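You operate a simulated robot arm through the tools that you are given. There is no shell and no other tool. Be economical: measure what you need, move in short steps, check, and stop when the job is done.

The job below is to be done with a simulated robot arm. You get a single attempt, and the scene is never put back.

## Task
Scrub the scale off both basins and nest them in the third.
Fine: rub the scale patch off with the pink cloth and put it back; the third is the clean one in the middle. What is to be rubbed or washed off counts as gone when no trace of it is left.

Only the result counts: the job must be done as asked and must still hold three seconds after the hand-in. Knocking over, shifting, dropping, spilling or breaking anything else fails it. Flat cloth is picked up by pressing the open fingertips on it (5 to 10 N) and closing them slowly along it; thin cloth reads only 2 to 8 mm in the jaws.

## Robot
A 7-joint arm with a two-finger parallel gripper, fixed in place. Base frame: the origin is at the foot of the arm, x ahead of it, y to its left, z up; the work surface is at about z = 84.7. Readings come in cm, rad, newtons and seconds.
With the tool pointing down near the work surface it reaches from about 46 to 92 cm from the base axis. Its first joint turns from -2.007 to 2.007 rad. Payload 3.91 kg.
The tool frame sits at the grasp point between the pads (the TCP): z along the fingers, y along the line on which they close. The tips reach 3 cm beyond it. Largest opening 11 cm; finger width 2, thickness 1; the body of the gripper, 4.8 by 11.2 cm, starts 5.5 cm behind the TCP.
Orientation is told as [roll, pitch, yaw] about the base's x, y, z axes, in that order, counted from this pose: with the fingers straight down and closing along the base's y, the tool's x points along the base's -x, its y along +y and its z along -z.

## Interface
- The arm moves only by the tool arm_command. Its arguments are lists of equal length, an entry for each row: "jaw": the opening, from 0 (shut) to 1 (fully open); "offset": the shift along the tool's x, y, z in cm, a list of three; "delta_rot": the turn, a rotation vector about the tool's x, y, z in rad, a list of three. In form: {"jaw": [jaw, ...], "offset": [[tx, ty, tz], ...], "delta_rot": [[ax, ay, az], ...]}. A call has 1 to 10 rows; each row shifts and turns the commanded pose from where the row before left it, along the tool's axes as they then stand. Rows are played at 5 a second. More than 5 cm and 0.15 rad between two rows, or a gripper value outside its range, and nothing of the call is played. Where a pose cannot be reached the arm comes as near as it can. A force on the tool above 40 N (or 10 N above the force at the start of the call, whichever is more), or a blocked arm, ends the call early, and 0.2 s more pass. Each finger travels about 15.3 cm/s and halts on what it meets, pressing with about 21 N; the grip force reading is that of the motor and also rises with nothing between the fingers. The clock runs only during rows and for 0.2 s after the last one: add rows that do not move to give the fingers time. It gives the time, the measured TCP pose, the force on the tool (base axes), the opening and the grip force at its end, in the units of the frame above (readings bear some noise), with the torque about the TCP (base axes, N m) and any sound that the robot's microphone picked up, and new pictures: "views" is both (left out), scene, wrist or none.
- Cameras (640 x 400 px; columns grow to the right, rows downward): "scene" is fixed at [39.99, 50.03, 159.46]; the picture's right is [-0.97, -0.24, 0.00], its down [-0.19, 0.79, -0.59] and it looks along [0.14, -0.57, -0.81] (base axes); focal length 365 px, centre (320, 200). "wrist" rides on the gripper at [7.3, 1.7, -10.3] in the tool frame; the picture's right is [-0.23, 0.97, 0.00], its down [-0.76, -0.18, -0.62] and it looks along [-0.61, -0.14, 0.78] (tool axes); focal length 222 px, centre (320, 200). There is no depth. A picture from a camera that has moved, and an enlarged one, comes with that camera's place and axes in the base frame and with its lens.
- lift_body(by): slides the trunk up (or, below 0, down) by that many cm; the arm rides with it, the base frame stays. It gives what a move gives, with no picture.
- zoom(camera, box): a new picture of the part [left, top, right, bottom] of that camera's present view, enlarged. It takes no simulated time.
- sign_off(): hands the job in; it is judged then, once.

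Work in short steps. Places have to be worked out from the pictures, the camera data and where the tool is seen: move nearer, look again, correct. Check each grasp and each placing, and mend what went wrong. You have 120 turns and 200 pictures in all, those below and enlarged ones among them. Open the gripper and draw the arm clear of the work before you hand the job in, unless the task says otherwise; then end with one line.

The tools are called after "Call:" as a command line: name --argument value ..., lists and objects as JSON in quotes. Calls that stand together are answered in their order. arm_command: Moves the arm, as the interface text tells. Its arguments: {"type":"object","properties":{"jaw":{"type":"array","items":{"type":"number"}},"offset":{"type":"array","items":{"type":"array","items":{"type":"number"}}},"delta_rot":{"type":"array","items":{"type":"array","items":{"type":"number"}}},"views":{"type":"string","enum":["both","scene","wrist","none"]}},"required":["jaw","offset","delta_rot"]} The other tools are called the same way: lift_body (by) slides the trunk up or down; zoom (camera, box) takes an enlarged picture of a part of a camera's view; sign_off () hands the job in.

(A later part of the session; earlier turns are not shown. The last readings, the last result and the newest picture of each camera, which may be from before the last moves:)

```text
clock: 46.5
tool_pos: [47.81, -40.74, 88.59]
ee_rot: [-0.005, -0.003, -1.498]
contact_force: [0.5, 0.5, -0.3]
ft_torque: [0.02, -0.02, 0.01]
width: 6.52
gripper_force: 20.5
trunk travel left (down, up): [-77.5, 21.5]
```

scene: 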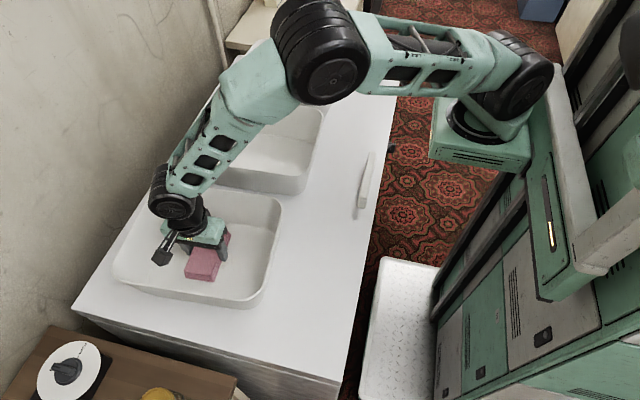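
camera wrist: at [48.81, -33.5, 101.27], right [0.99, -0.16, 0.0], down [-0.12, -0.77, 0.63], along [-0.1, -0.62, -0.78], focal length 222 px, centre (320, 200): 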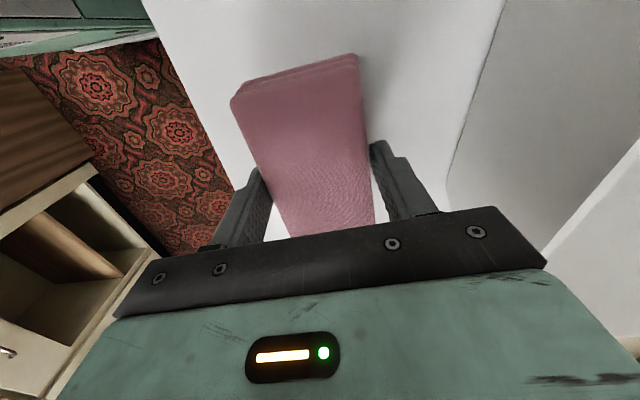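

Almost touching; a touch lower, then open part way and rise.

Call:
arm_command --jaw '[0.45, 0.45, 0.45, 0.7, 0.88, 0.88]' --offset '[[0, 0, 0.12], [0, 0, 0.08], [0, 0, 0], [0, 0, 0], [0, 0, 0], [0, 0, 0]]' --delta_rot '[[0, 0, 0], [0, 0, 0], [0, 0, 0], [0, 0, 0], [0, 0, 0], [0, 0, 0]]' --views "none"

Call:
arm_command --jaw '[0.88, 0.88, 0.88, 0.88, 0.88, 0.88, 0.88]' --offset '[[0, 0, -2], [0, 0, -4], [0, 0, -5], [0, 0, -5], [0, 0, -5], [0, 0, -3], [0, 0, 0]]' --delta_rot '[[0, 0, 0], [0, 0, 0], [0, 0, 0], [0, 0, 0], [0, 0, 0], [0, 0, 0], [0, 0, 0]]' --views "both"

```text
clock: 47.9
tool_pos: [47.74, -40.75, 88.47]
ee_rot: [-0.005, -0.004, -1.499]
contact_force: [0.8, -0.1, -0.3]
ft_torque: [0.0, 0.01, -0.03]
width: 9.69
gripper_force: 0.0
trunk travel left (down, up): [-77.5, 21.5]
```

```text
clock: 49.5
tool_pos: [47.74, -40.57, 112.45]
ee_rot: [-0.007, -0.003, -1.5]
contact_force: [-0.8, 0.1, 0.1]
ft_torque: [0.02, -0.01, -0.01]
width: 9.67
gripper_force: 0.0
trunk travel left (down, up): [-77.5, 21.5]
camera wrist: at [48.95, -33.18, 122.82], right [0.99, -0.16, -0.01], down [-0.12, -0.77, 0.63], along [-0.1, -0.62, -0.78], focal length 222 px, centre (320, 200)
```

scene: 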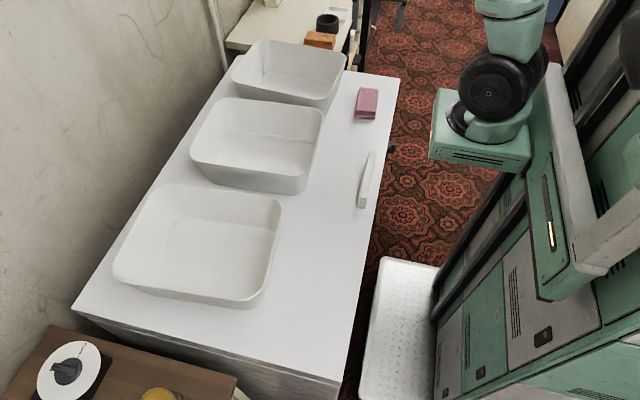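
wrist: 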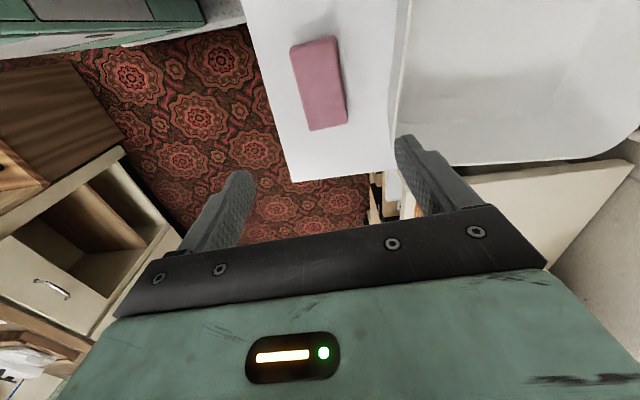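

The cloth is back where it lay. Next I turn the hand to yaw 0 and look squarely into the right basin to check the scrub and measure the basins.

Call:
arm_command --jaw '[0.88, 0.88, 0.88, 0.88, 0.88, 0.88, 0.88, 0.88, 0.88, 0.88]' --offset '[[0, 0, -2], [0, 0, -2], [0, 0, -2], [0, 0, 0], [0, 0, 0], [0, 0, 0], [0, 0, 0], [0, 0, 0], [0, 0, 0], [0, 0, 0]]' --delta_rot '[[0, 0, -0.15], [0, 0, -0.15], [0, 0, -0.15], [0, 0, -0.15], [0, 0, -0.15], [0, 0, -0.15], [0, 0, -0.15], [0, 0, -0.15], [0, 0, -0.15], [0, 0, -0.15]]' --views "none"

Call:
arm_command --jaw '[1, 1, 1, 1]' --offset '[[-4, 2, 0], [-3, 3, 0], [0, 0, 0], [0, 0, 0]]' --delta_rot '[[0, 0, 0], [0, 0, 0], [0, 0, 0], [0, 0, 0]]' --views "wrist"

Call:
zoom --camera "wrist" --box '[160, 0, 480, 200]'

```text
clock: 51.7
tool_pos: [47.95, -40.45, 118.44]
ee_rot: [-0.002, 0.005, 0.001]
contact_force: [-0.4, 0.1, -0.1]
ft_torque: [0.02, -0.01, -0.02]
width: 9.68
gripper_force: 0.2
trunk travel left (down, up): [-77.5, 21.5]
```

```text
clock: 52.7
tool_pos: [54.91, -35.54, 118.52]
ee_rot: [-0.002, 0.006, 0.0]
contact_force: [0.6, -0.1, -0.4]
ft_torque: [-0.03, 0.02, -0.02]
width: 11.01
gripper_force: 0.0
trunk travel left (down, up): [-77.5, 21.5]
camera wrist: at [47.71, -33.77, 128.95], right [0.23, 0.97, 0.0], down [0.77, -0.18, 0.62], along [0.6, -0.14, -0.79], focal length 222 px, centre (320, 200)
```

wrist: 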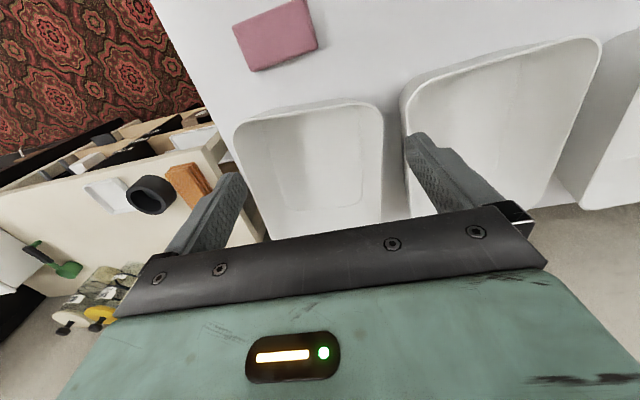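

```text
2.00 times, centred on (320, 100) of wrist
camera zoom: at [47.71, -33.77, 128.95], right [0.23, 0.97, 0.0], down [0.77, -0.18, 0.62], along [0.6, -0.14, -0.79], focal length 444 px, centre (320, 400)
```

zoom: 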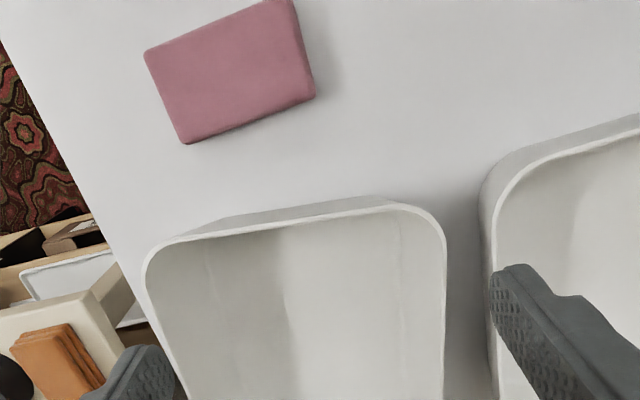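

The rims look alike, about 23 x 29 cm. The hand hides the floor centre, so I move 12 cm farther out in x to see it.

Call:
arm_command --jaw '[1, 1, 1, 1, 1]' --offset '[[-4, -1, 0], [-4, -1, 0], [-4, 0, 0], [0, 0, 0], [0, 0, 0]]' --delta_rot '[[0, 0, 0], [0, 0, 0], [0, 0, 0], [0, 0, 0], [0, 0, 0]]' --views "wrist"

Call:
zoom --camera "wrist" --box '[160, 0, 480, 200]'

```text
clock: 53.9
tool_pos: [67.04, -37.79, 118.22]
ee_rot: [-0.005, 0.004, 0.001]
contact_force: [0.4, -0.9, -0.3]
ft_torque: [0.0, 0.0, 0.01]
width: 10.95
gripper_force: 0.0
trunk travel left (down, up): [-77.5, 21.5]
camera wrist: at [59.81, -36.06, 128.72], right [0.23, 0.97, 0.0], down [0.77, -0.18, 0.62], along [0.6, -0.14, -0.79], focal length 222 px, centre (320, 200)
```

wrist: 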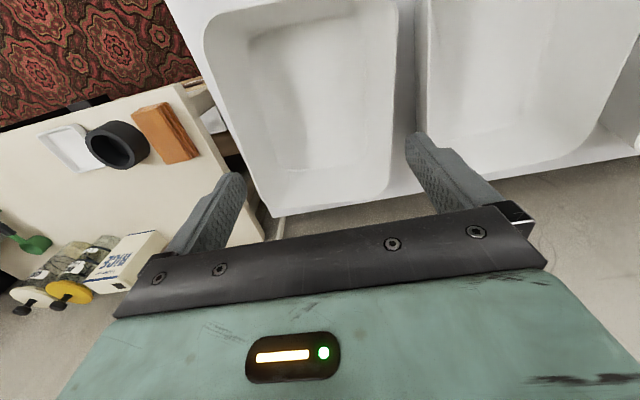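

```text
2.00 times, centred on (320, 100) of wrist
camera zoom: at [59.81, -36.06, 128.72], right [0.23, 0.97, 0.0], down [0.77, -0.18, 0.62], along [0.6, -0.14, -0.79], focal length 444 px, centre (320, 400)
```

zoom: 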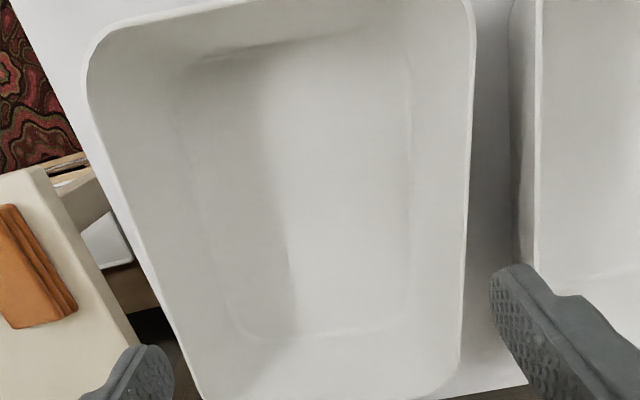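

The right basin is clean. Rim height comes to about 94.7, the walls slope about 19°, its centre is near (71, -40), yaw ≈ -0.09. Now I look at the middle basin the same way.

Call:
arm_command --jaw '[1, 1, 1, 1, 1, 1, 1]' --offset '[[0, 4.5, 0], [0, 4.5, 0], [0, 4.5, 0], [0, 4.5, 0], [0, 4.5, 0], [0, 4, 0], [0, 0, 0]]' --delta_rot '[[0, 0, 0], [0, 0, 0], [0, 0, 0], [0, 0, 0], [0, 0, 0], [0, 0, 0], [0, 0, 0]]' --views "none"

Call:
zoom --camera "wrist" --box '[160, 0, 480, 200]'

Call:
arm_command --jaw '[1, 1, 1, 1, 1, 1, 1, 1]' --offset '[[0, 4.5, 0], [0, 4.5, 0], [0, 4.5, 0], [0, 4.5, 0], [0, 4.5, 0], [0, 4.5, 0], [0, 4, 0], [0, 0, 0]]' --delta_rot '[[0, 0, 0], [0, 0, 0], [0, 0, 0], [0, 0, 0], [0, 0, 0], [0, 0, 0], [0, 0, 0], [0, 0, 0]]' --views "none"

Call:
zoom --camera "wrist" --box '[160, 0, 480, 200]'

```text
clock: 55.5
tool_pos: [66.89, -11.16, 118.28]
ee_rot: [-0.002, 0.005, -0.001]
contact_force: [0.3, 0.7, 0.5]
ft_torque: [0.01, -0.01, -0.01]
width: 11.01
gripper_force: 0.1
trunk travel left (down, up): [-77.5, 21.5]
```

```text
2.00 times, centred on (320, 100) of wrist
camera zoom: at [59.6, -9.49, 128.71], right [0.23, 0.97, -0.01], down [0.77, -0.18, 0.62], along [0.6, -0.14, -0.79], focal length 444 px, centre (320, 400)
```

zoom: 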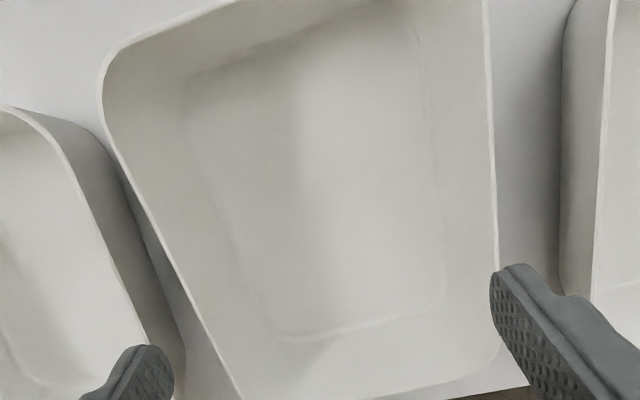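

```text
clock: 57.3
tool_pos: [66.88, 19.95, 118.3]
ee_rot: [-0.004, 0.006, -0.001]
contact_force: [-0.4, 0.1, -0.2]
ft_torque: [0.0, 0.02, 0.0]
width: 10.99
gripper_force: 0.0
trunk travel left (down, up): [-77.5, 21.5]
```

```text
2.00 times, centred on (320, 100) of wrist
camera zoom: at [59.64, 21.7, 128.71], right [0.23, 0.97, -0.01], down [0.77, -0.18, 0.62], along [0.6, -0.15, -0.78], focal length 444 px, centre (320, 400)
```

zoom: 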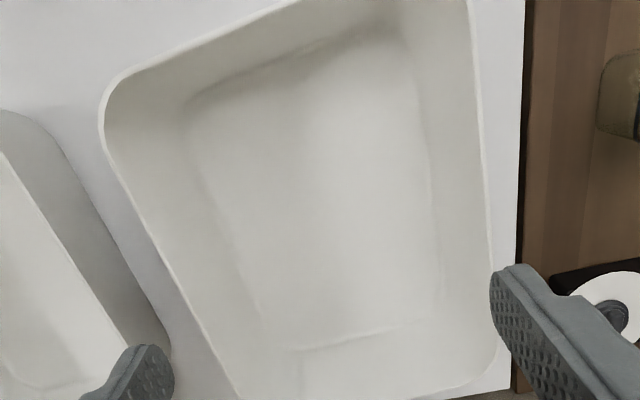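

Measured: left basin centre (71.8, 19.1), middle (71.5, -11.5), both yaw ≈ +0.05; right (71, -40), yaw -0.09. All clean. I tilt the hand by 0.326 rad to match the slope of the left basin's +y wall and move above that rim at (71.8, 31.3, 94.7).

Call:
arm_command --jaw '[0.5, 0.5, 0.5, 0.5, 0.5, 0.5, 0.5, 0.5, 0.5, 0.5]' --offset '[[0, 0, 0], [0, 0, 0], [0, 0, 0], [0, 0, 0], [-1.4, 4.5, 0], [-1.4, 4.5, 0], [-1.4, 4.5, 0], [-1.4, 4.6, 0], [0, 0, 4], [0, 0, 3]]' --delta_rot '[[0, 0, -0.05], [0.11, 0, 0], [0.11, 0, 0], [0.106, 0, 0], [0, 0, 0], [0, 0, 0], [0, 0, 0], [0, 0, 0], [0, 0, 0], [0, 0, 0]]' --views "both"

```text
clock: 59.5
tool_pos: [70.66, 31.26, 106.91]
ee_rot: [-0.33, 0.006, 0.048]
contact_force: [0.6, -0.5, 0.4]
ft_torque: [0.03, -0.01, 0.0]
width: 5.52
gripper_force: 0.1
out of reach, approached as far as the arm can: row 8
trunk travel left (down, up): [-77.5, 21.5]
camera wrist: at [63.25, 35.82, 116.19], right [0.18, 0.93, -0.32], down [0.76, 0.07, 0.64], along [0.62, -0.36, -0.7], focal length 222 px, centre (320, 200)
```

scene: 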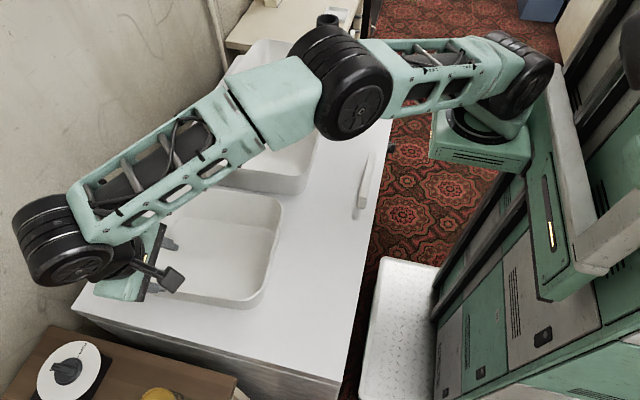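
wrist: 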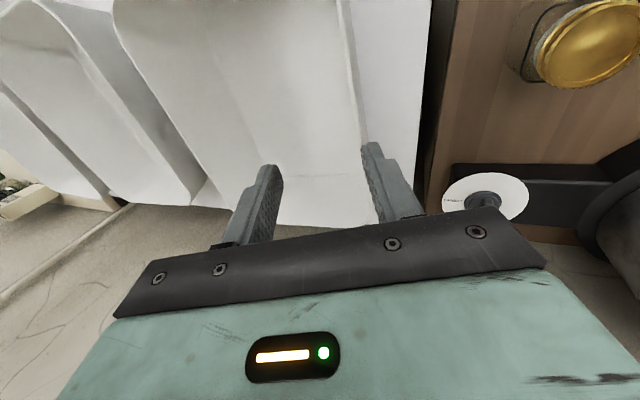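

Reaching was a bit short up high; lower down it gets easier. I approach a pose 4 cm above the rim along the wall's slope.

Call:
arm_command --jaw '[0.5, 0.5, 0.5, 0.5]' --offset '[[0, 1.5, 3], [0, 1.5, 3], [0, 0, 0], [0, 0, 0]]' --delta_rot '[[0, 0, 0], [0, 0, 0], [0, 0, 0], [0, 0, 0]]' --views "wrist"

```text
clock: 60.5
tool_pos: [70.57, 32.36, 100.23]
ee_rot: [-0.328, 0.005, 0.049]
contact_force: [-0.1, 0.4, 0.0]
ft_torque: [-0.03, 0.0, 0.0]
width: 5.49
gripper_force: 0.0
trunk travel left (down, up): [-77.5, 21.5]
camera wrist: at [63.09, 36.87, 109.56], right [0.18, 0.93, -0.32], down [0.76, 0.07, 0.64], along [0.62, -0.36, -0.7], focal length 222 px, centre (320, 200)
```

wrist: 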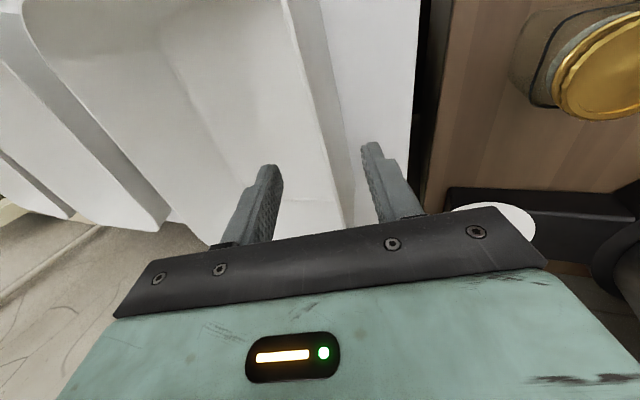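

The rim runs between the fingers. I enlarge to judge centring.

Call:
zoom --camera "wrist" --box '[200, 90, 440, 240]'

```text
2.67 times, centred on (320, 165) of wrist
camera zoom: at [63.09, 36.87, 109.56], right [0.18, 0.93, -0.32], down [0.76, 0.07, 0.64], along [0.62, -0.36, -0.7], focal length 592 px, centre (320, 293)
```

zoom: 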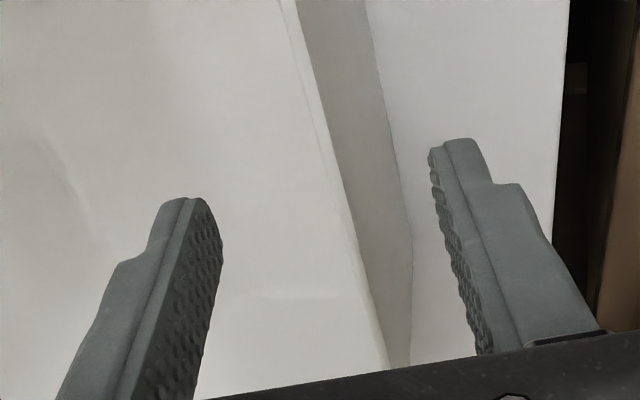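

The rim is within a few mm of centre. I slide down 5.3 cm along the slope so the tips straddle the wall about 2.5 cm deep.

Call:
arm_command --jaw '[0.5, 0.5, 0.5, 0.5]' --offset '[[0, 0.25, 2], [0, 0, 2], [0, 0, 1.3], [0, 0, 0]]' --delta_rot '[[0, 0, 0], [0, 0, 0], [0, 0, 0], [0, 0, 0]]' --views "wrist"

Call:
zoom --camera "wrist" --box '[200, 90, 440, 240]'

```text
clock: 61.5
tool_pos: [70.64, 30.76, 94.99]
ee_rot: [-0.329, 0.006, 0.05]
contact_force: [-0.1, -0.6, -0.2]
ft_torque: [0.0, 0.04, -0.01]
width: 5.49
gripper_force: 0.0
trunk travel left (down, up): [-77.5, 21.5]
camera wrist: at [63.14, 35.38, 104.42], right [0.18, 0.93, -0.32], down [0.76, 0.07, 0.64], along [0.62, -0.36, -0.7], focal length 222 px, centre (320, 200)
```

wrist: 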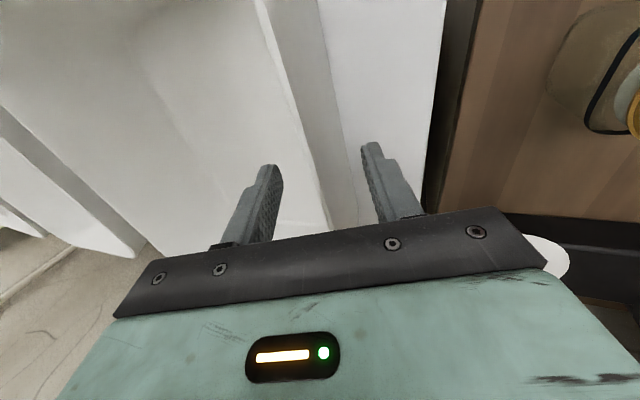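

```text
2.67 times, centred on (320, 165) of wrist
camera zoom: at [63.14, 35.38, 104.42], right [0.18, 0.93, -0.32], down [0.76, 0.07, 0.64], along [0.62, -0.36, -0.7], focal length 592 px, centre (320, 293)
```

zoom: 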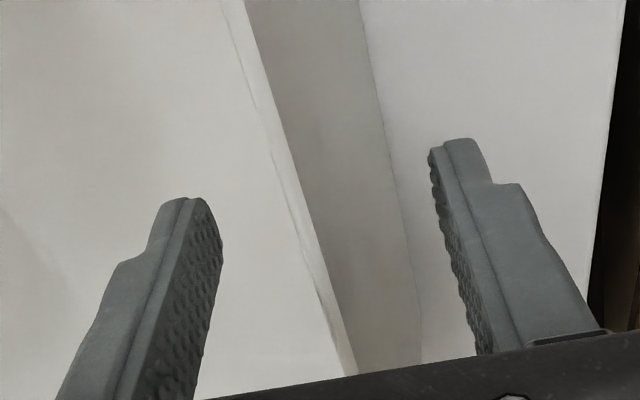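

The wall stands between the fingers. I close and let them settle.

Call:
arm_command --jaw '[0.35, 0.2, 0.1, 0.0, 0.0, 0.0]' --offset '[[0, 0, 0], [0, 0, 0], [0, 0, 0], [0, 0, 0], [0, 0, 0], [0, 0, 0]]' --delta_rot '[[0, 0, 0], [0, 0, 0], [0, 0, 0], [0, 0, 0], [0, 0, 0], [0, 0, 0]]' --views "both"

Call:
zoom --camera "wrist" --box '[200, 90, 440, 240]'

```text
clock: 62.9
tool_pos: [70.71, 30.85, 95.13]
ee_rot: [-0.329, 0.005, 0.05]
contact_force: [-0.1, 0.0, -2.5]
ft_torque: [0.28, 0.06, 0.01]
width: 0.39
gripper_force: 20.6
trunk travel left (down, up): [-77.5, 21.5]
camera wrist: at [63.15, 35.39, 104.44], right [0.18, 0.93, -0.32], down [0.76, 0.07, 0.64], along [0.62, -0.36, -0.7], focal length 222 px, centre (320, 200)
```

scene: 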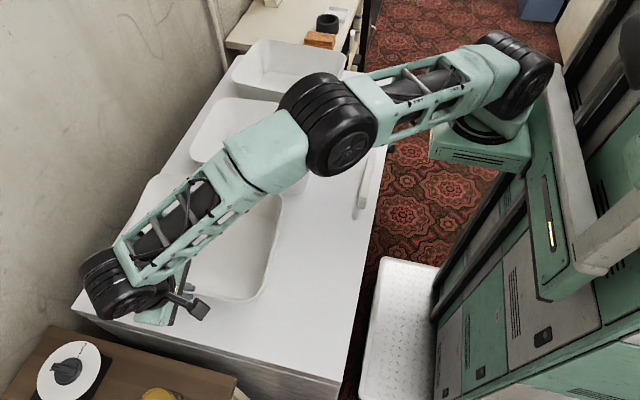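
wrist: 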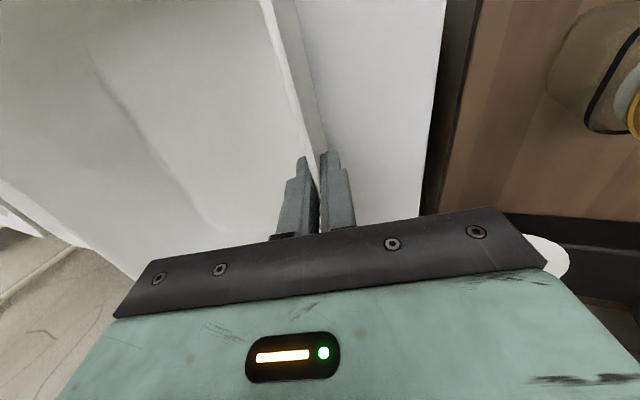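

```text
2.67 times, centred on (320, 165) of wrist
camera zoom: at [63.15, 35.39, 104.44], right [0.18, 0.93, -0.32], down [0.76, 0.07, 0.64], along [0.62, -0.36, -0.7], focal length 592 px, centre (320, 293)
```

zoom: 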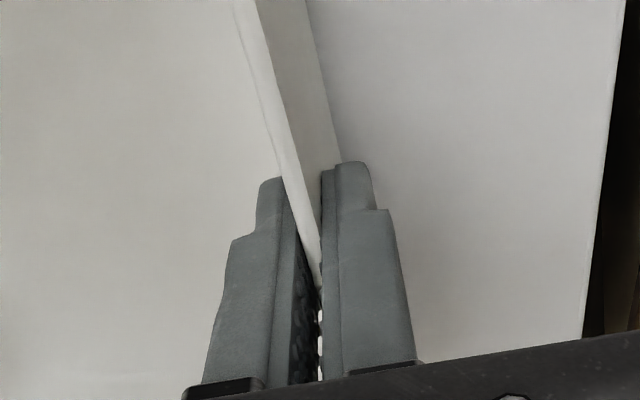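

The wall is gripped (0.39 cm), though the view hints the basin tilted a little as the pads aligned. I check in the scene view.

Call:
zoom --camera "scene" --box '[100, 170, 300, 310]'

```text
2.86 times, centred on (200, 240) of scene
camera zoom: at [39.99, 50.03, 159.46], right [-0.97, -0.24, 0.0], down [-0.19, 0.79, -0.59], along [0.14, -0.57, -0.81], focal length 1043 px, centre (663, 86)
```

zoom: 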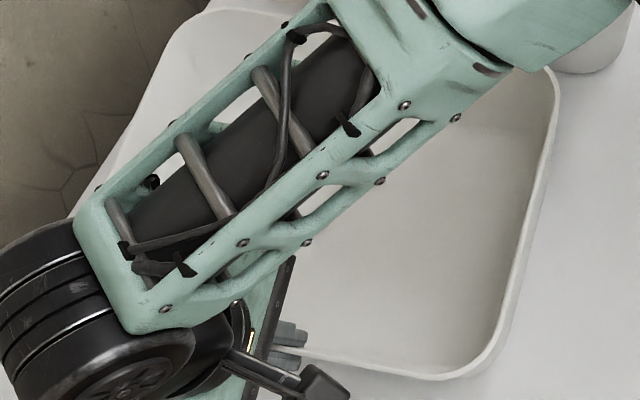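

It is held; I lift 4 cm straight up to learn its weight and how it hangs.

Call:
arm_command --jaw '[0, 0, 0, 0]' --offset '[[0, -0.32, -0.95], [0, -0.48, -1.42], [0, -0.48, -1.42], [0, 0, 0]]' --delta_rot '[[0, 0, 0], [0, 0, 0], [0, 0, 0], [0, 0, 0]]' --views "both"

Call:
zoom --camera "scene" --box '[100, 170, 300, 310]'

```text
clock: 63.9
tool_pos: [70.68, 30.86, 99.15]
ee_rot: [-0.329, 0.007, 0.049]
contact_force: [-0.2, -0.1, -3.3]
ft_torque: [0.26, 0.03, -0.02]
width: 0.35
gripper_force: 21.5
trunk travel left (down, up): [-77.5, 21.5]
camera wrist: at [63.19, 35.42, 108.47], right [0.18, 0.93, -0.32], down [0.76, 0.07, 0.64], along [0.62, -0.36, -0.7], focal length 222 px, centre (320, 200)
```

scene: 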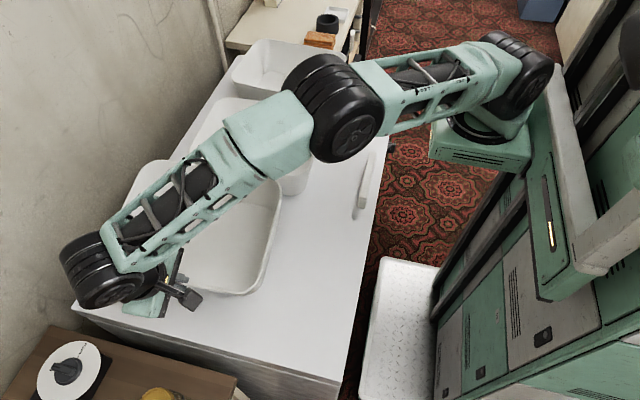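
wrist: 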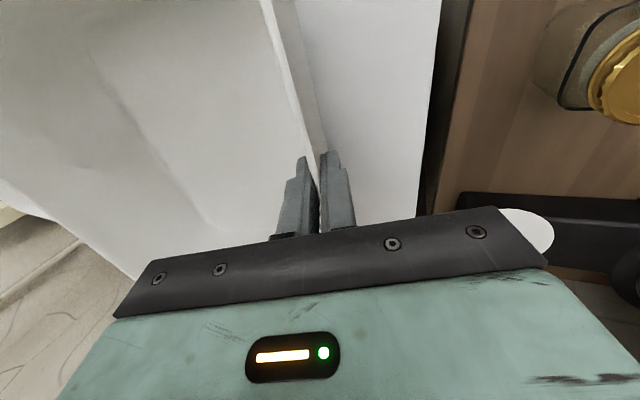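

```text
2.86 times, centred on (200, 240) of scene
camera zoom: at [39.99, 50.03, 159.46], right [-0.97, -0.24, 0.0], down [-0.19, 0.79, -0.59], along [0.14, -0.57, -0.81], focal length 1043 px, centre (663, 86)
```

zoom: 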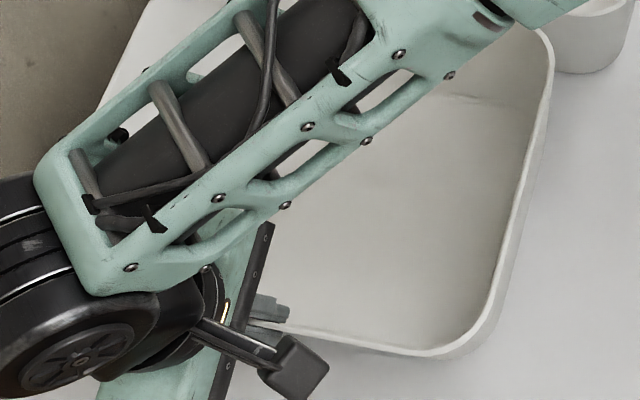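

It weighs only 3.3 N and holds steady in the pads. I lift further, drifting slightly toward -y, to clear the middle rim.

Call:
arm_command --jaw '[0, 0, 0, 0, 0, 0]' --offset '[[0, -1, -2.1], [0, -1.1, -2.1], [0, -1.1, -2.1], [0, -1.1, -2.1], [0, -1.1, -2.1], [0, 0, 0]]' --delta_rot '[[0, 0, 0], [0, 0, 0], [0, 0, 0], [0, 0, 0], [0, 0, 0], [0, 0, 0]]' --views "both"

Call:
zoom --camera "scene" --box '[120, 110, 320, 250]'

```text
clock: 65.3
tool_pos: [70.88, 28.94, 110.93]
ee_rot: [-0.329, 0.007, 0.048]
contact_force: [0.3, -0.7, -1.8]
ft_torque: [0.32, 0.03, 0.01]
width: 0.38
gripper_force: 21.1
trunk travel left (down, up): [-77.5, 21.5]
camera wrist: at [63.36, 33.43, 120.26], right [0.18, 0.93, -0.32], down [0.76, 0.07, 0.64], along [0.62, -0.36, -0.7], focal length 222 px, centre (320, 200)
```

scene: 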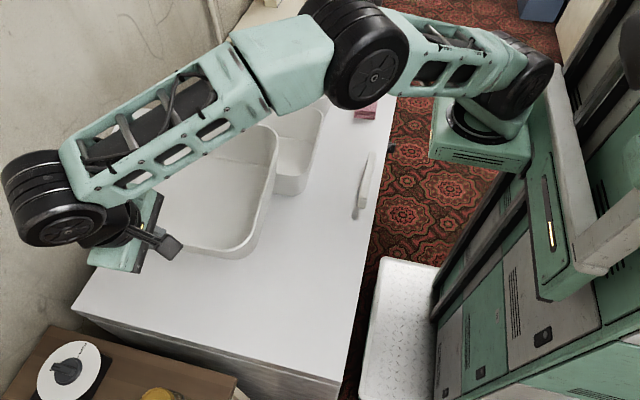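
wrist: 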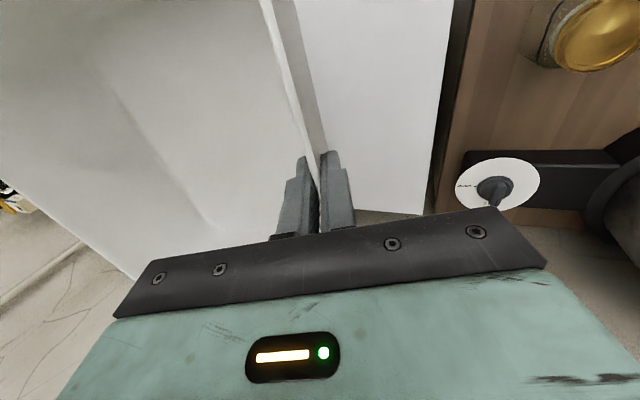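

```text
2.86 times, centred on (220, 180) of scene
camera zoom: at [39.99, 50.03, 159.46], right [-0.97, -0.24, 0.0], down [-0.19, 0.79, -0.59], along [0.14, -0.57, -0.81], focal length 1043 px, centre (606, 257)
```

zoom: 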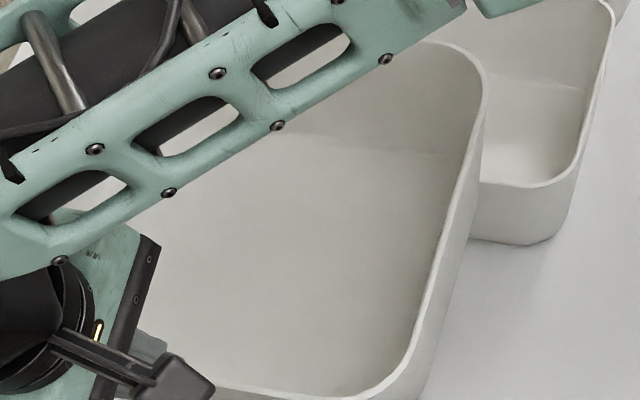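

Geometry now fits a rim height of about 97 and an 11° wall slope: the basin hangs with its far side ~8° too high and is gripped too deep for nesting. I level it (roll back 0.137), set it down again here, and regrip shallower.

Call:
arm_command --jaw '[0, 0, 0, 0, 0, 0, 0]' --offset '[[0, 0, 0], [0, 0.8, 4], [0, 0.75, 4], [0, 0.75, 3.5], [0, 0.4, 2], [0, 0.15, 0.8], [0, 0, 0]]' --delta_rot '[[-0.137, 0, 0], [0, 0, 0], [0, 0, 0], [0, 0, 0], [0, 0, 0], [0, 0, 0], [0, 0, 0]]' --views "both"

Call:
zoom --camera "scene" --box '[100, 170, 300, 310]'

```text
clock: 66.9
tool_pos: [70.79, 29.08, 96.36]
ee_rot: [-0.191, 0.005, 0.048]
contact_force: [-0.1, -0.2, -1.9]
ft_torque: [0.25, 0.02, -0.03]
width: 0.36
gripper_force: 21.1
trunk travel left (down, up): [-77.5, 21.5]
camera wrist: at [63.4, 32.42, 106.31], right [0.18, 0.97, -0.19], down [0.77, -0.02, 0.64], along [0.62, -0.26, -0.74], focal length 222 px, centre (320, 200)
```

scene: 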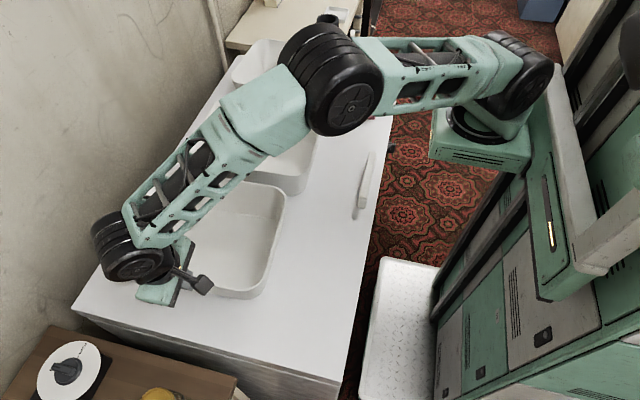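
wrist: 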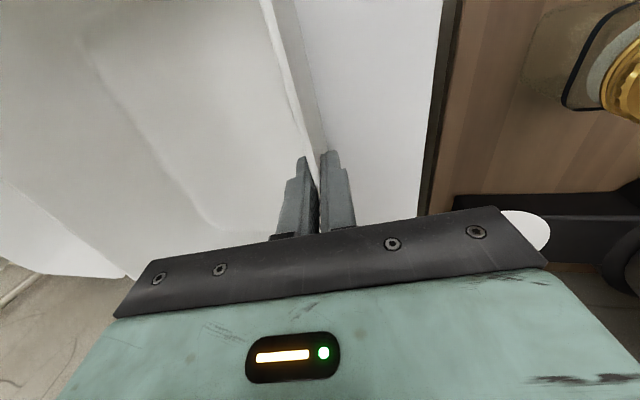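

```text
2.86 times, centred on (200, 240) of scene
camera zoom: at [39.99, 50.03, 159.46], right [-0.97, -0.24, 0.0], down [-0.19, 0.79, -0.59], along [0.14, -0.57, -0.81], focal length 1043 px, centre (663, 86)
```

zoom: 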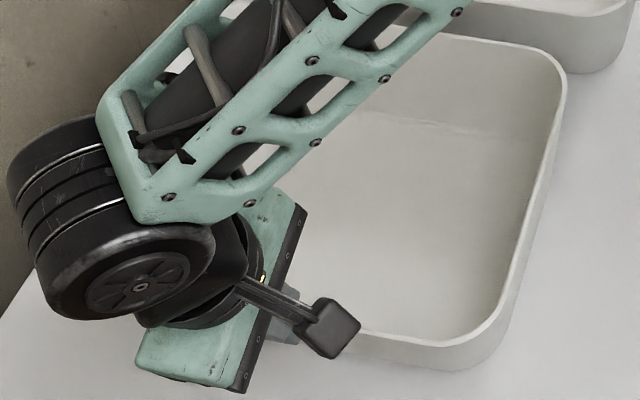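

Nearly down and looking level. I lower in small steps until the weight is taken.

Call:
arm_command --jaw '[0, 0, 0, 0, 0]' --offset '[[0, 0.08, 0.4], [0, 0.08, 0.4], [0, 0.05, 0.25], [0, 0.05, 0.2], [0, 0, 0]]' --delta_rot '[[0, 0, 0], [0, 0, 0], [0, 0, 0], [0, 0, 0], [0, 0, 0]]' --views "none"

```text
clock: 68.1
tool_pos: [70.74, 29.12, 95.13]
ee_rot: [-0.192, 0.005, 0.048]
contact_force: [-3.1, -0.7, 11.8]
ft_torque: [-0.16, 0.43, -0.02]
width: 0.36
gripper_force: 20.8
trunk travel left (down, up): [-77.5, 21.5]
```

The basin stands on the counter. I open a little and look at the rim against the fingers.

Call:
arm_command --jaw '[0.15, 0.3, 0.3, 0.3]' --offset '[[0, 0, 0], [0, 0, 0], [0, 0, 0], [0, 0, 0]]' --delta_rot '[[0, 0, 0], [0, 0, 0], [0, 0, 0], [0, 0, 0]]' --views "wrist"

Call:
zoom --camera "wrist" --box '[200, 90, 440, 240]'

```text
clock: 69.1
tool_pos: [70.74, 29.07, 95.0]
ee_rot: [-0.192, 0.004, 0.048]
contact_force: [0.4, 0.7, -0.1]
ft_torque: [0.01, -0.02, -0.04]
width: 3.29
gripper_force: 0.0
trunk travel left (down, up): [-77.5, 21.5]
camera wrist: at [63.28, 32.36, 104.96], right [0.18, 0.97, -0.19], down [0.77, -0.02, 0.64], along [0.62, -0.26, -0.74], focal length 222 px, centre (320, 200)
```

wrist: 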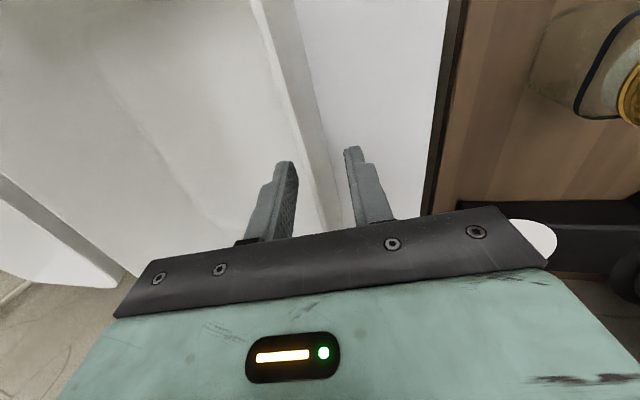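

```text
2.67 times, centred on (320, 165) of wrist
camera zoom: at [63.28, 32.36, 104.96], right [0.18, 0.97, -0.19], down [0.77, -0.02, 0.64], along [0.62, -0.26, -0.74], focal length 592 px, centre (320, 293)
```

zoom: 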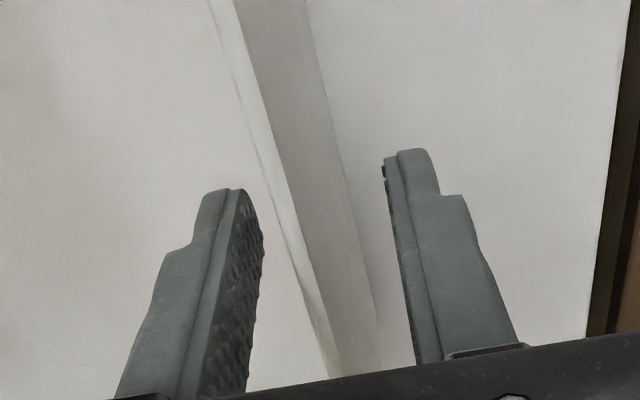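

The rim sits about 2.2 cm behind the TCP, so tips are 5 cm deep. I back out 2.8 cm along the slope and close again.

Call:
arm_command --jaw '[0.3, 0.3, 0.15, 0.05, 0, 0, 0]' --offset '[[0, 0, -1.4], [0, 0, -1.4], [0, 0, 0], [0, 0, 0], [0, 0, 0], [0, 0, 0], [0, 0, 0]]' --delta_rot '[[0, 0, 0], [0, 0, 0], [0, 0, 0], [0, 0, 0], [0, 0, 0], [0, 0, 0], [0, 0, 0]]' --views "wrist"

Call:
zoom --camera "wrist" --box '[200, 90, 440, 240]'

```text
clock: 70.7
tool_pos: [70.73, 29.74, 97.75]
ee_rot: [-0.192, 0.005, 0.05]
contact_force: [0.8, 1.7, 0.4]
ft_torque: [0.12, 0.04, 0.0]
width: 0.36
gripper_force: 20.7
trunk travel left (down, up): [-77.5, 21.5]
camera wrist: at [63.32, 32.97, 107.72], right [0.18, 0.97, -0.19], down [0.77, -0.02, 0.64], along [0.62, -0.26, -0.74], focal length 222 px, centre (320, 200)
```

wrist: 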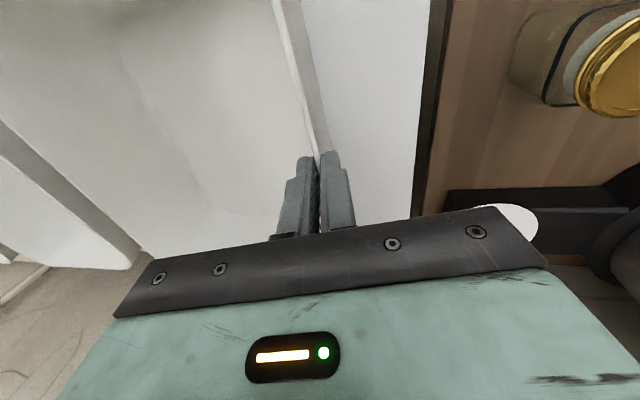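

```text
2.67 times, centred on (320, 165) of wrist
camera zoom: at [63.32, 32.97, 107.72], right [0.18, 0.97, -0.19], down [0.77, -0.02, 0.64], along [0.62, -0.26, -0.74], focal length 592 px, centre (320, 293)
```

zoom: 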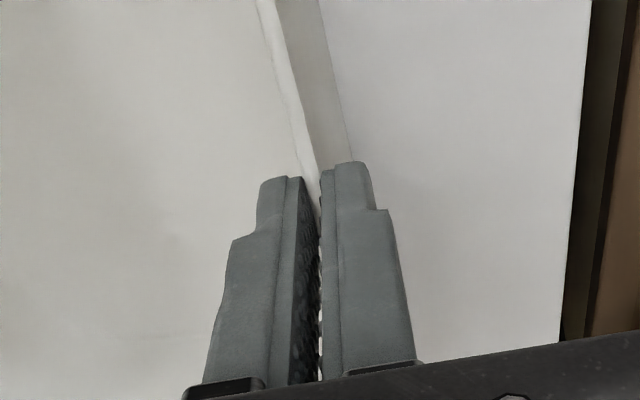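

Good shallow grip of about 2.3 cm. Now lift 15 cm with a slight -y drift, checking how the basin hangs.

Call:
arm_command --jaw '[0, 0, 0, 0, 0, 0, 0]' --offset '[[0, -0.3, -1.5], [0, -0.9, -2.5], [0, -1.1, -2.5], [0, -1.2, -2.6], [0, -1.2, -2.6], [0, -1.1, -2.4], [0, 0, 0]]' --delta_rot '[[0, 0, 0], [0, 0, 0], [0, 0, 0], [0, 0, 0], [0, 0, 0], [0, 0, 0], [0, 0, 0]]' --views "both"

Call:
zoom --camera "scene" --box '[120, 110, 320, 250]'

```text
clock: 72.3
tool_pos: [71.1, 26.7, 112.59]
ee_rot: [-0.192, 0.005, 0.049]
contact_force: [-0.3, 0.0, -0.9]
ft_torque: [0.01, 0.03, 0.03]
width: 0.0
gripper_force: 20.2
trunk travel left (down, up): [-77.5, 21.5]
camera wrist: at [63.63, 29.89, 122.61], right [0.18, 0.97, -0.19], down [0.77, -0.02, 0.64], along [0.62, -0.26, -0.74], focal length 222 px, centre (320, 200)
```

scene: 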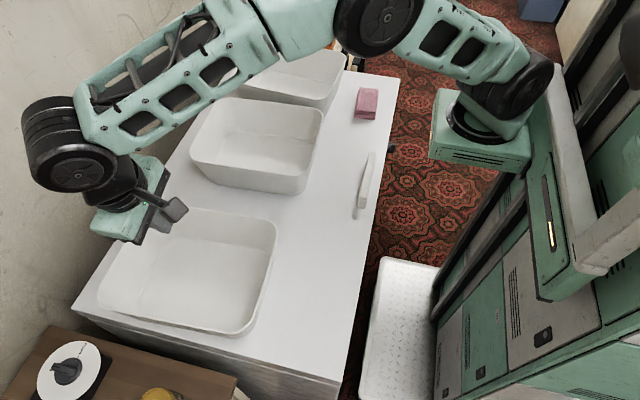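
wrist: 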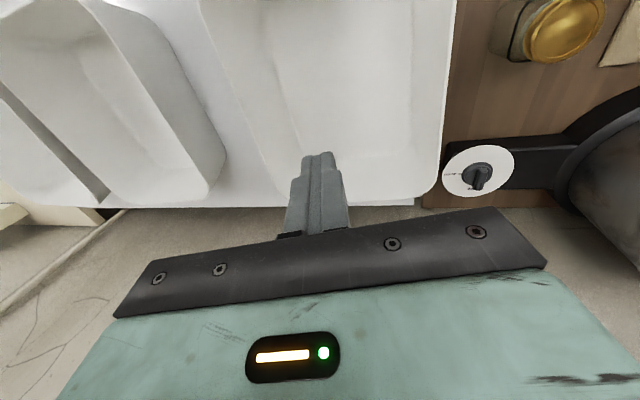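

```text
2.86 times, centred on (220, 180) of scene
camera zoom: at [39.99, 50.03, 159.46], right [-0.97, -0.24, 0.0], down [-0.19, 0.79, -0.59], along [0.14, -0.57, -0.81], focal length 1043 px, centre (606, 257)
```

zoom: 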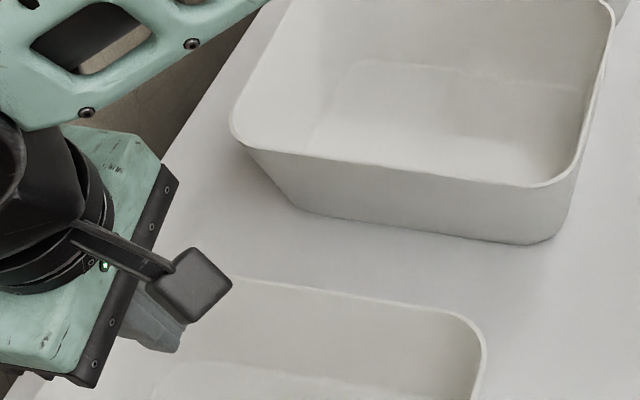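

The shallow grip slipped and the basin dropped back onto the counter, shifted toward +y. I look at where it stands now.

Call:
zoom --camera "scene" --box '[60, 180, 300, 340]'

Call:
zoom --camera "wrist" --box '[160, 0, 480, 200]'

```text
2.50 times, centred on (180, 260) of scene
camera zoom: at [39.99, 50.03, 159.46], right [-0.97, -0.24, 0.0], down [-0.19, 0.79, -0.59], along [0.14, -0.57, -0.81], focal length 912 px, centre (670, 50)
```

zoom: 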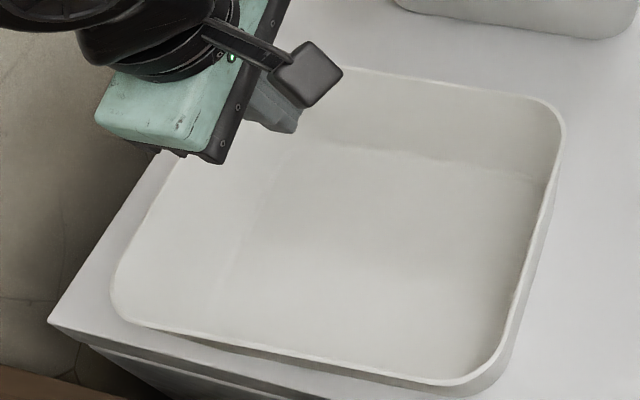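

```text
2.00 times, centred on (320, 100) of wrist
camera zoom: at [63.63, 29.89, 122.61], right [0.18, 0.97, -0.19], down [0.77, -0.02, 0.64], along [0.62, -0.26, -0.74], focal length 444 px, centre (320, 400)
```

zoom: 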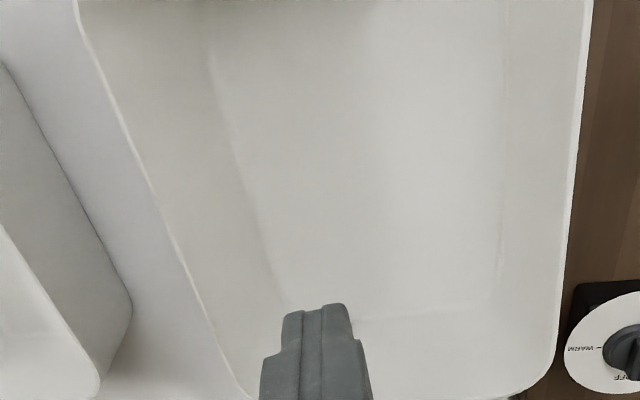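

The basin is intact, now spanning y ≈ 13.7–36.5 near the counter end. Its -y wall is the better grip now; I roll the hand the other way and go above that rim at about (71, 13.6).

Call:
arm_command --jaw '[0.2, 0.4, 0.4, 0.4, 0.4, 0.4, 0.4, 0.4, 0.4]' --offset '[[0, 0, 0], [0, 0, 0], [0, 0, 0], [0.17, -4, 0], [0.17, -4, 0], [0.17, -4, 0], [0.17, -3.7, 0], [0, 0, 4], [0, 0, 0]]' --delta_rot '[[-0.128, 0, 0], [-0.128, 0, 0], [-0.128, 0, 0], [0, 0, 0], [0, 0, 0], [0, 0, 0], [0, 0, 0], [0, 0, 0], [0, 0, 0]]' --views "both"

Call:
zoom --camera "wrist" --box '[160, 0, 480, 200]'

```text
clock: 74.3
tool_pos: [70.74, 12.0, 105.89]
ee_rot: [0.193, 0.006, 0.049]
contact_force: [-0.7, -0.3, 0.7]
ft_torque: [0.0, -0.01, -0.03]
width: 4.39
gripper_force: 0.0
trunk travel left (down, up): [-77.5, 21.5]
camera wrist: at [63.58, 11.36, 116.49], right [0.18, 0.97, 0.18], down [0.78, -0.26, 0.57], along [0.6, 0.04, -0.8], focal length 222 px, centre (320, 200)
```

scene: 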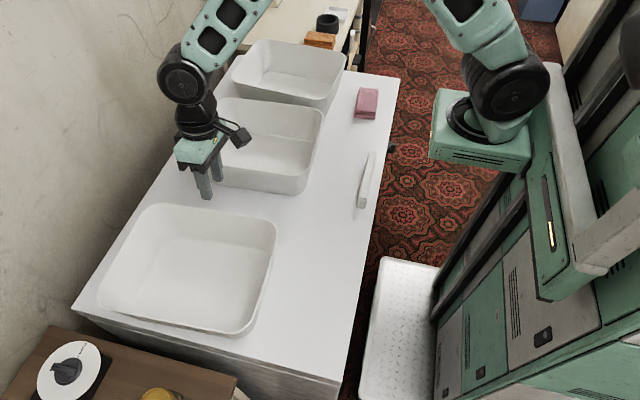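
wrist: 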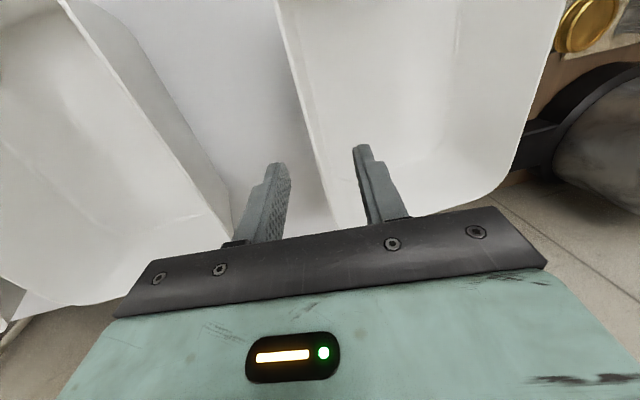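

```text
2.00 times, centred on (320, 100) of wrist
camera zoom: at [63.58, 11.36, 116.49], right [0.18, 0.97, 0.18], down [0.78, -0.26, 0.57], along [0.6, 0.04, -0.8], focal length 444 px, centre (320, 400)
```

zoom: 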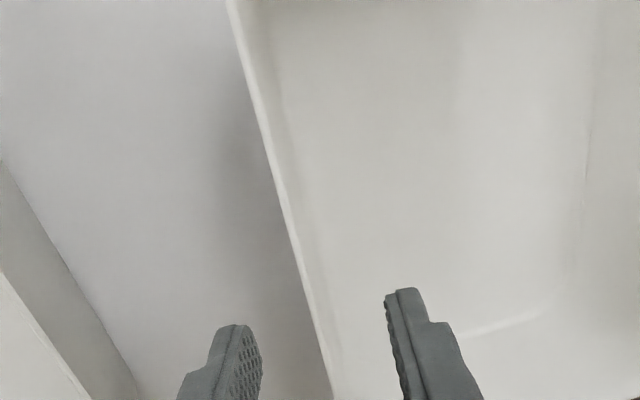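

The rim is at y≈12.9 here, so I shift 0.75 cm toward -y and slide down 9.9 cm along the slope, giving about 4 cm depth.

Call:
arm_command --jaw '[0.4, 0.4, 0.4, 0.4, 0.4]' --offset '[[0, -0.75, 3], [0, 0, 3], [0, 0, 2.4], [0, 0, 1.5], [0, 0, 0]]' --delta_rot '[[0, 0, 0], [0, 0, 0], [0, 0, 0], [0, 0, 0], [0, 0, 0]]' --views "wrist"

Call:
zoom --camera "wrist" --box '[200, 90, 440, 240]'

```text
clock: 75.5
tool_pos: [70.68, 13.14, 95.95]
ee_rot: [0.192, 0.005, 0.048]
contact_force: [0.3, -0.1, 0.0]
ft_torque: [0.0, 0.02, 0.01]
width: 4.39
gripper_force: 0.0
trunk travel left (down, up): [-77.5, 21.5]
camera wrist: at [63.6, 12.33, 106.52], right [0.18, 0.97, 0.18], down [0.78, -0.25, 0.57], along [0.6, 0.04, -0.8], focal length 222 px, centre (320, 200)
```

wrist: 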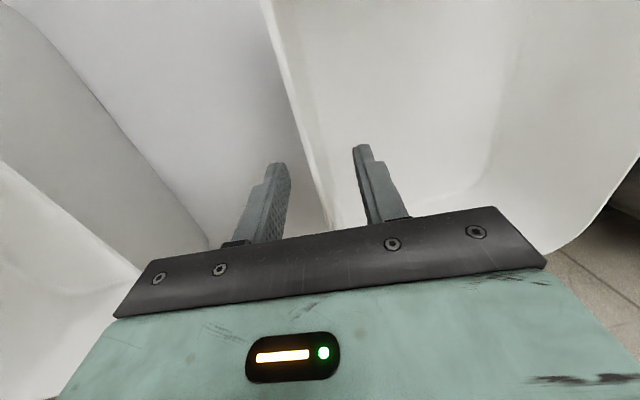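

```text
2.67 times, centred on (320, 165) of wrist
camera zoom: at [63.6, 12.33, 106.52], right [0.18, 0.97, 0.18], down [0.78, -0.25, 0.57], along [0.6, 0.04, -0.8], focal length 592 px, centre (320, 293)
```

zoom: 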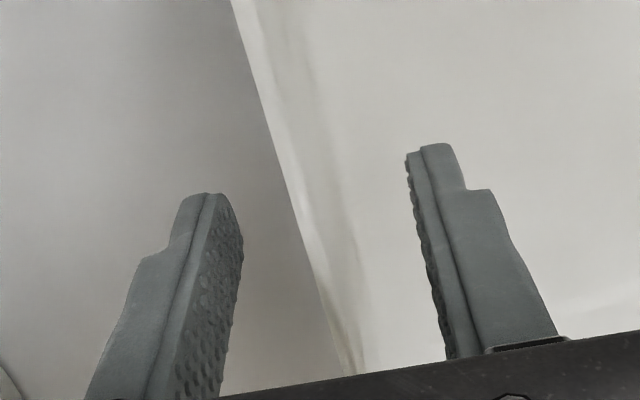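

The wall is between the fingers; I close on it.

Call:
arm_command --jaw '[0.25, 0.12, 0.05, 0, 0, 0]' --offset '[[0, 0, 0], [0, 0, 0], [0, 0, 0], [0, 0, 0], [0, 0, 0], [0, 0, 0]]' --delta_rot '[[0, 0, 0], [0, 0, 0], [0, 0, 0], [0, 0, 0], [0, 0, 0], [0, 0, 0]]' --views "wrist"

Call:
zoom --camera "wrist" --box '[200, 90, 440, 240]'

```text
clock: 76.9
tool_pos: [70.73, 12.94, 95.86]
ee_rot: [0.194, 0.006, 0.047]
contact_force: [-0.2, 0.0, -1.6]
ft_torque: [-0.22, -0.01, 0.03]
width: 0.39
gripper_force: 21.0
trunk travel left (down, up): [-77.5, 21.5]
camera wrist: at [63.61, 12.32, 106.53], right [0.18, 0.97, 0.18], down [0.78, -0.25, 0.57], along [0.6, 0.04, -0.8], focal length 222 px, centre (320, 200)
```

wrist: 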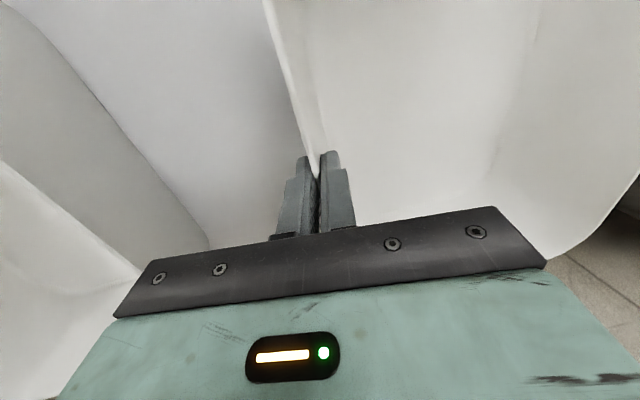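

```text
2.67 times, centred on (320, 165) of wrist
camera zoom: at [63.61, 12.32, 106.53], right [0.18, 0.97, 0.18], down [0.78, -0.25, 0.57], along [0.6, 0.04, -0.8], focal length 592 px, centre (320, 293)
```

zoom: 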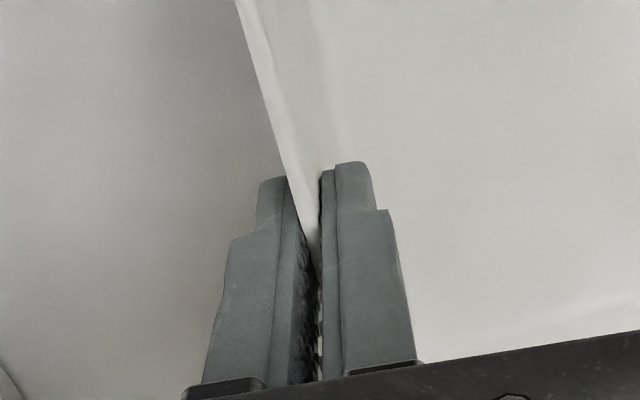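

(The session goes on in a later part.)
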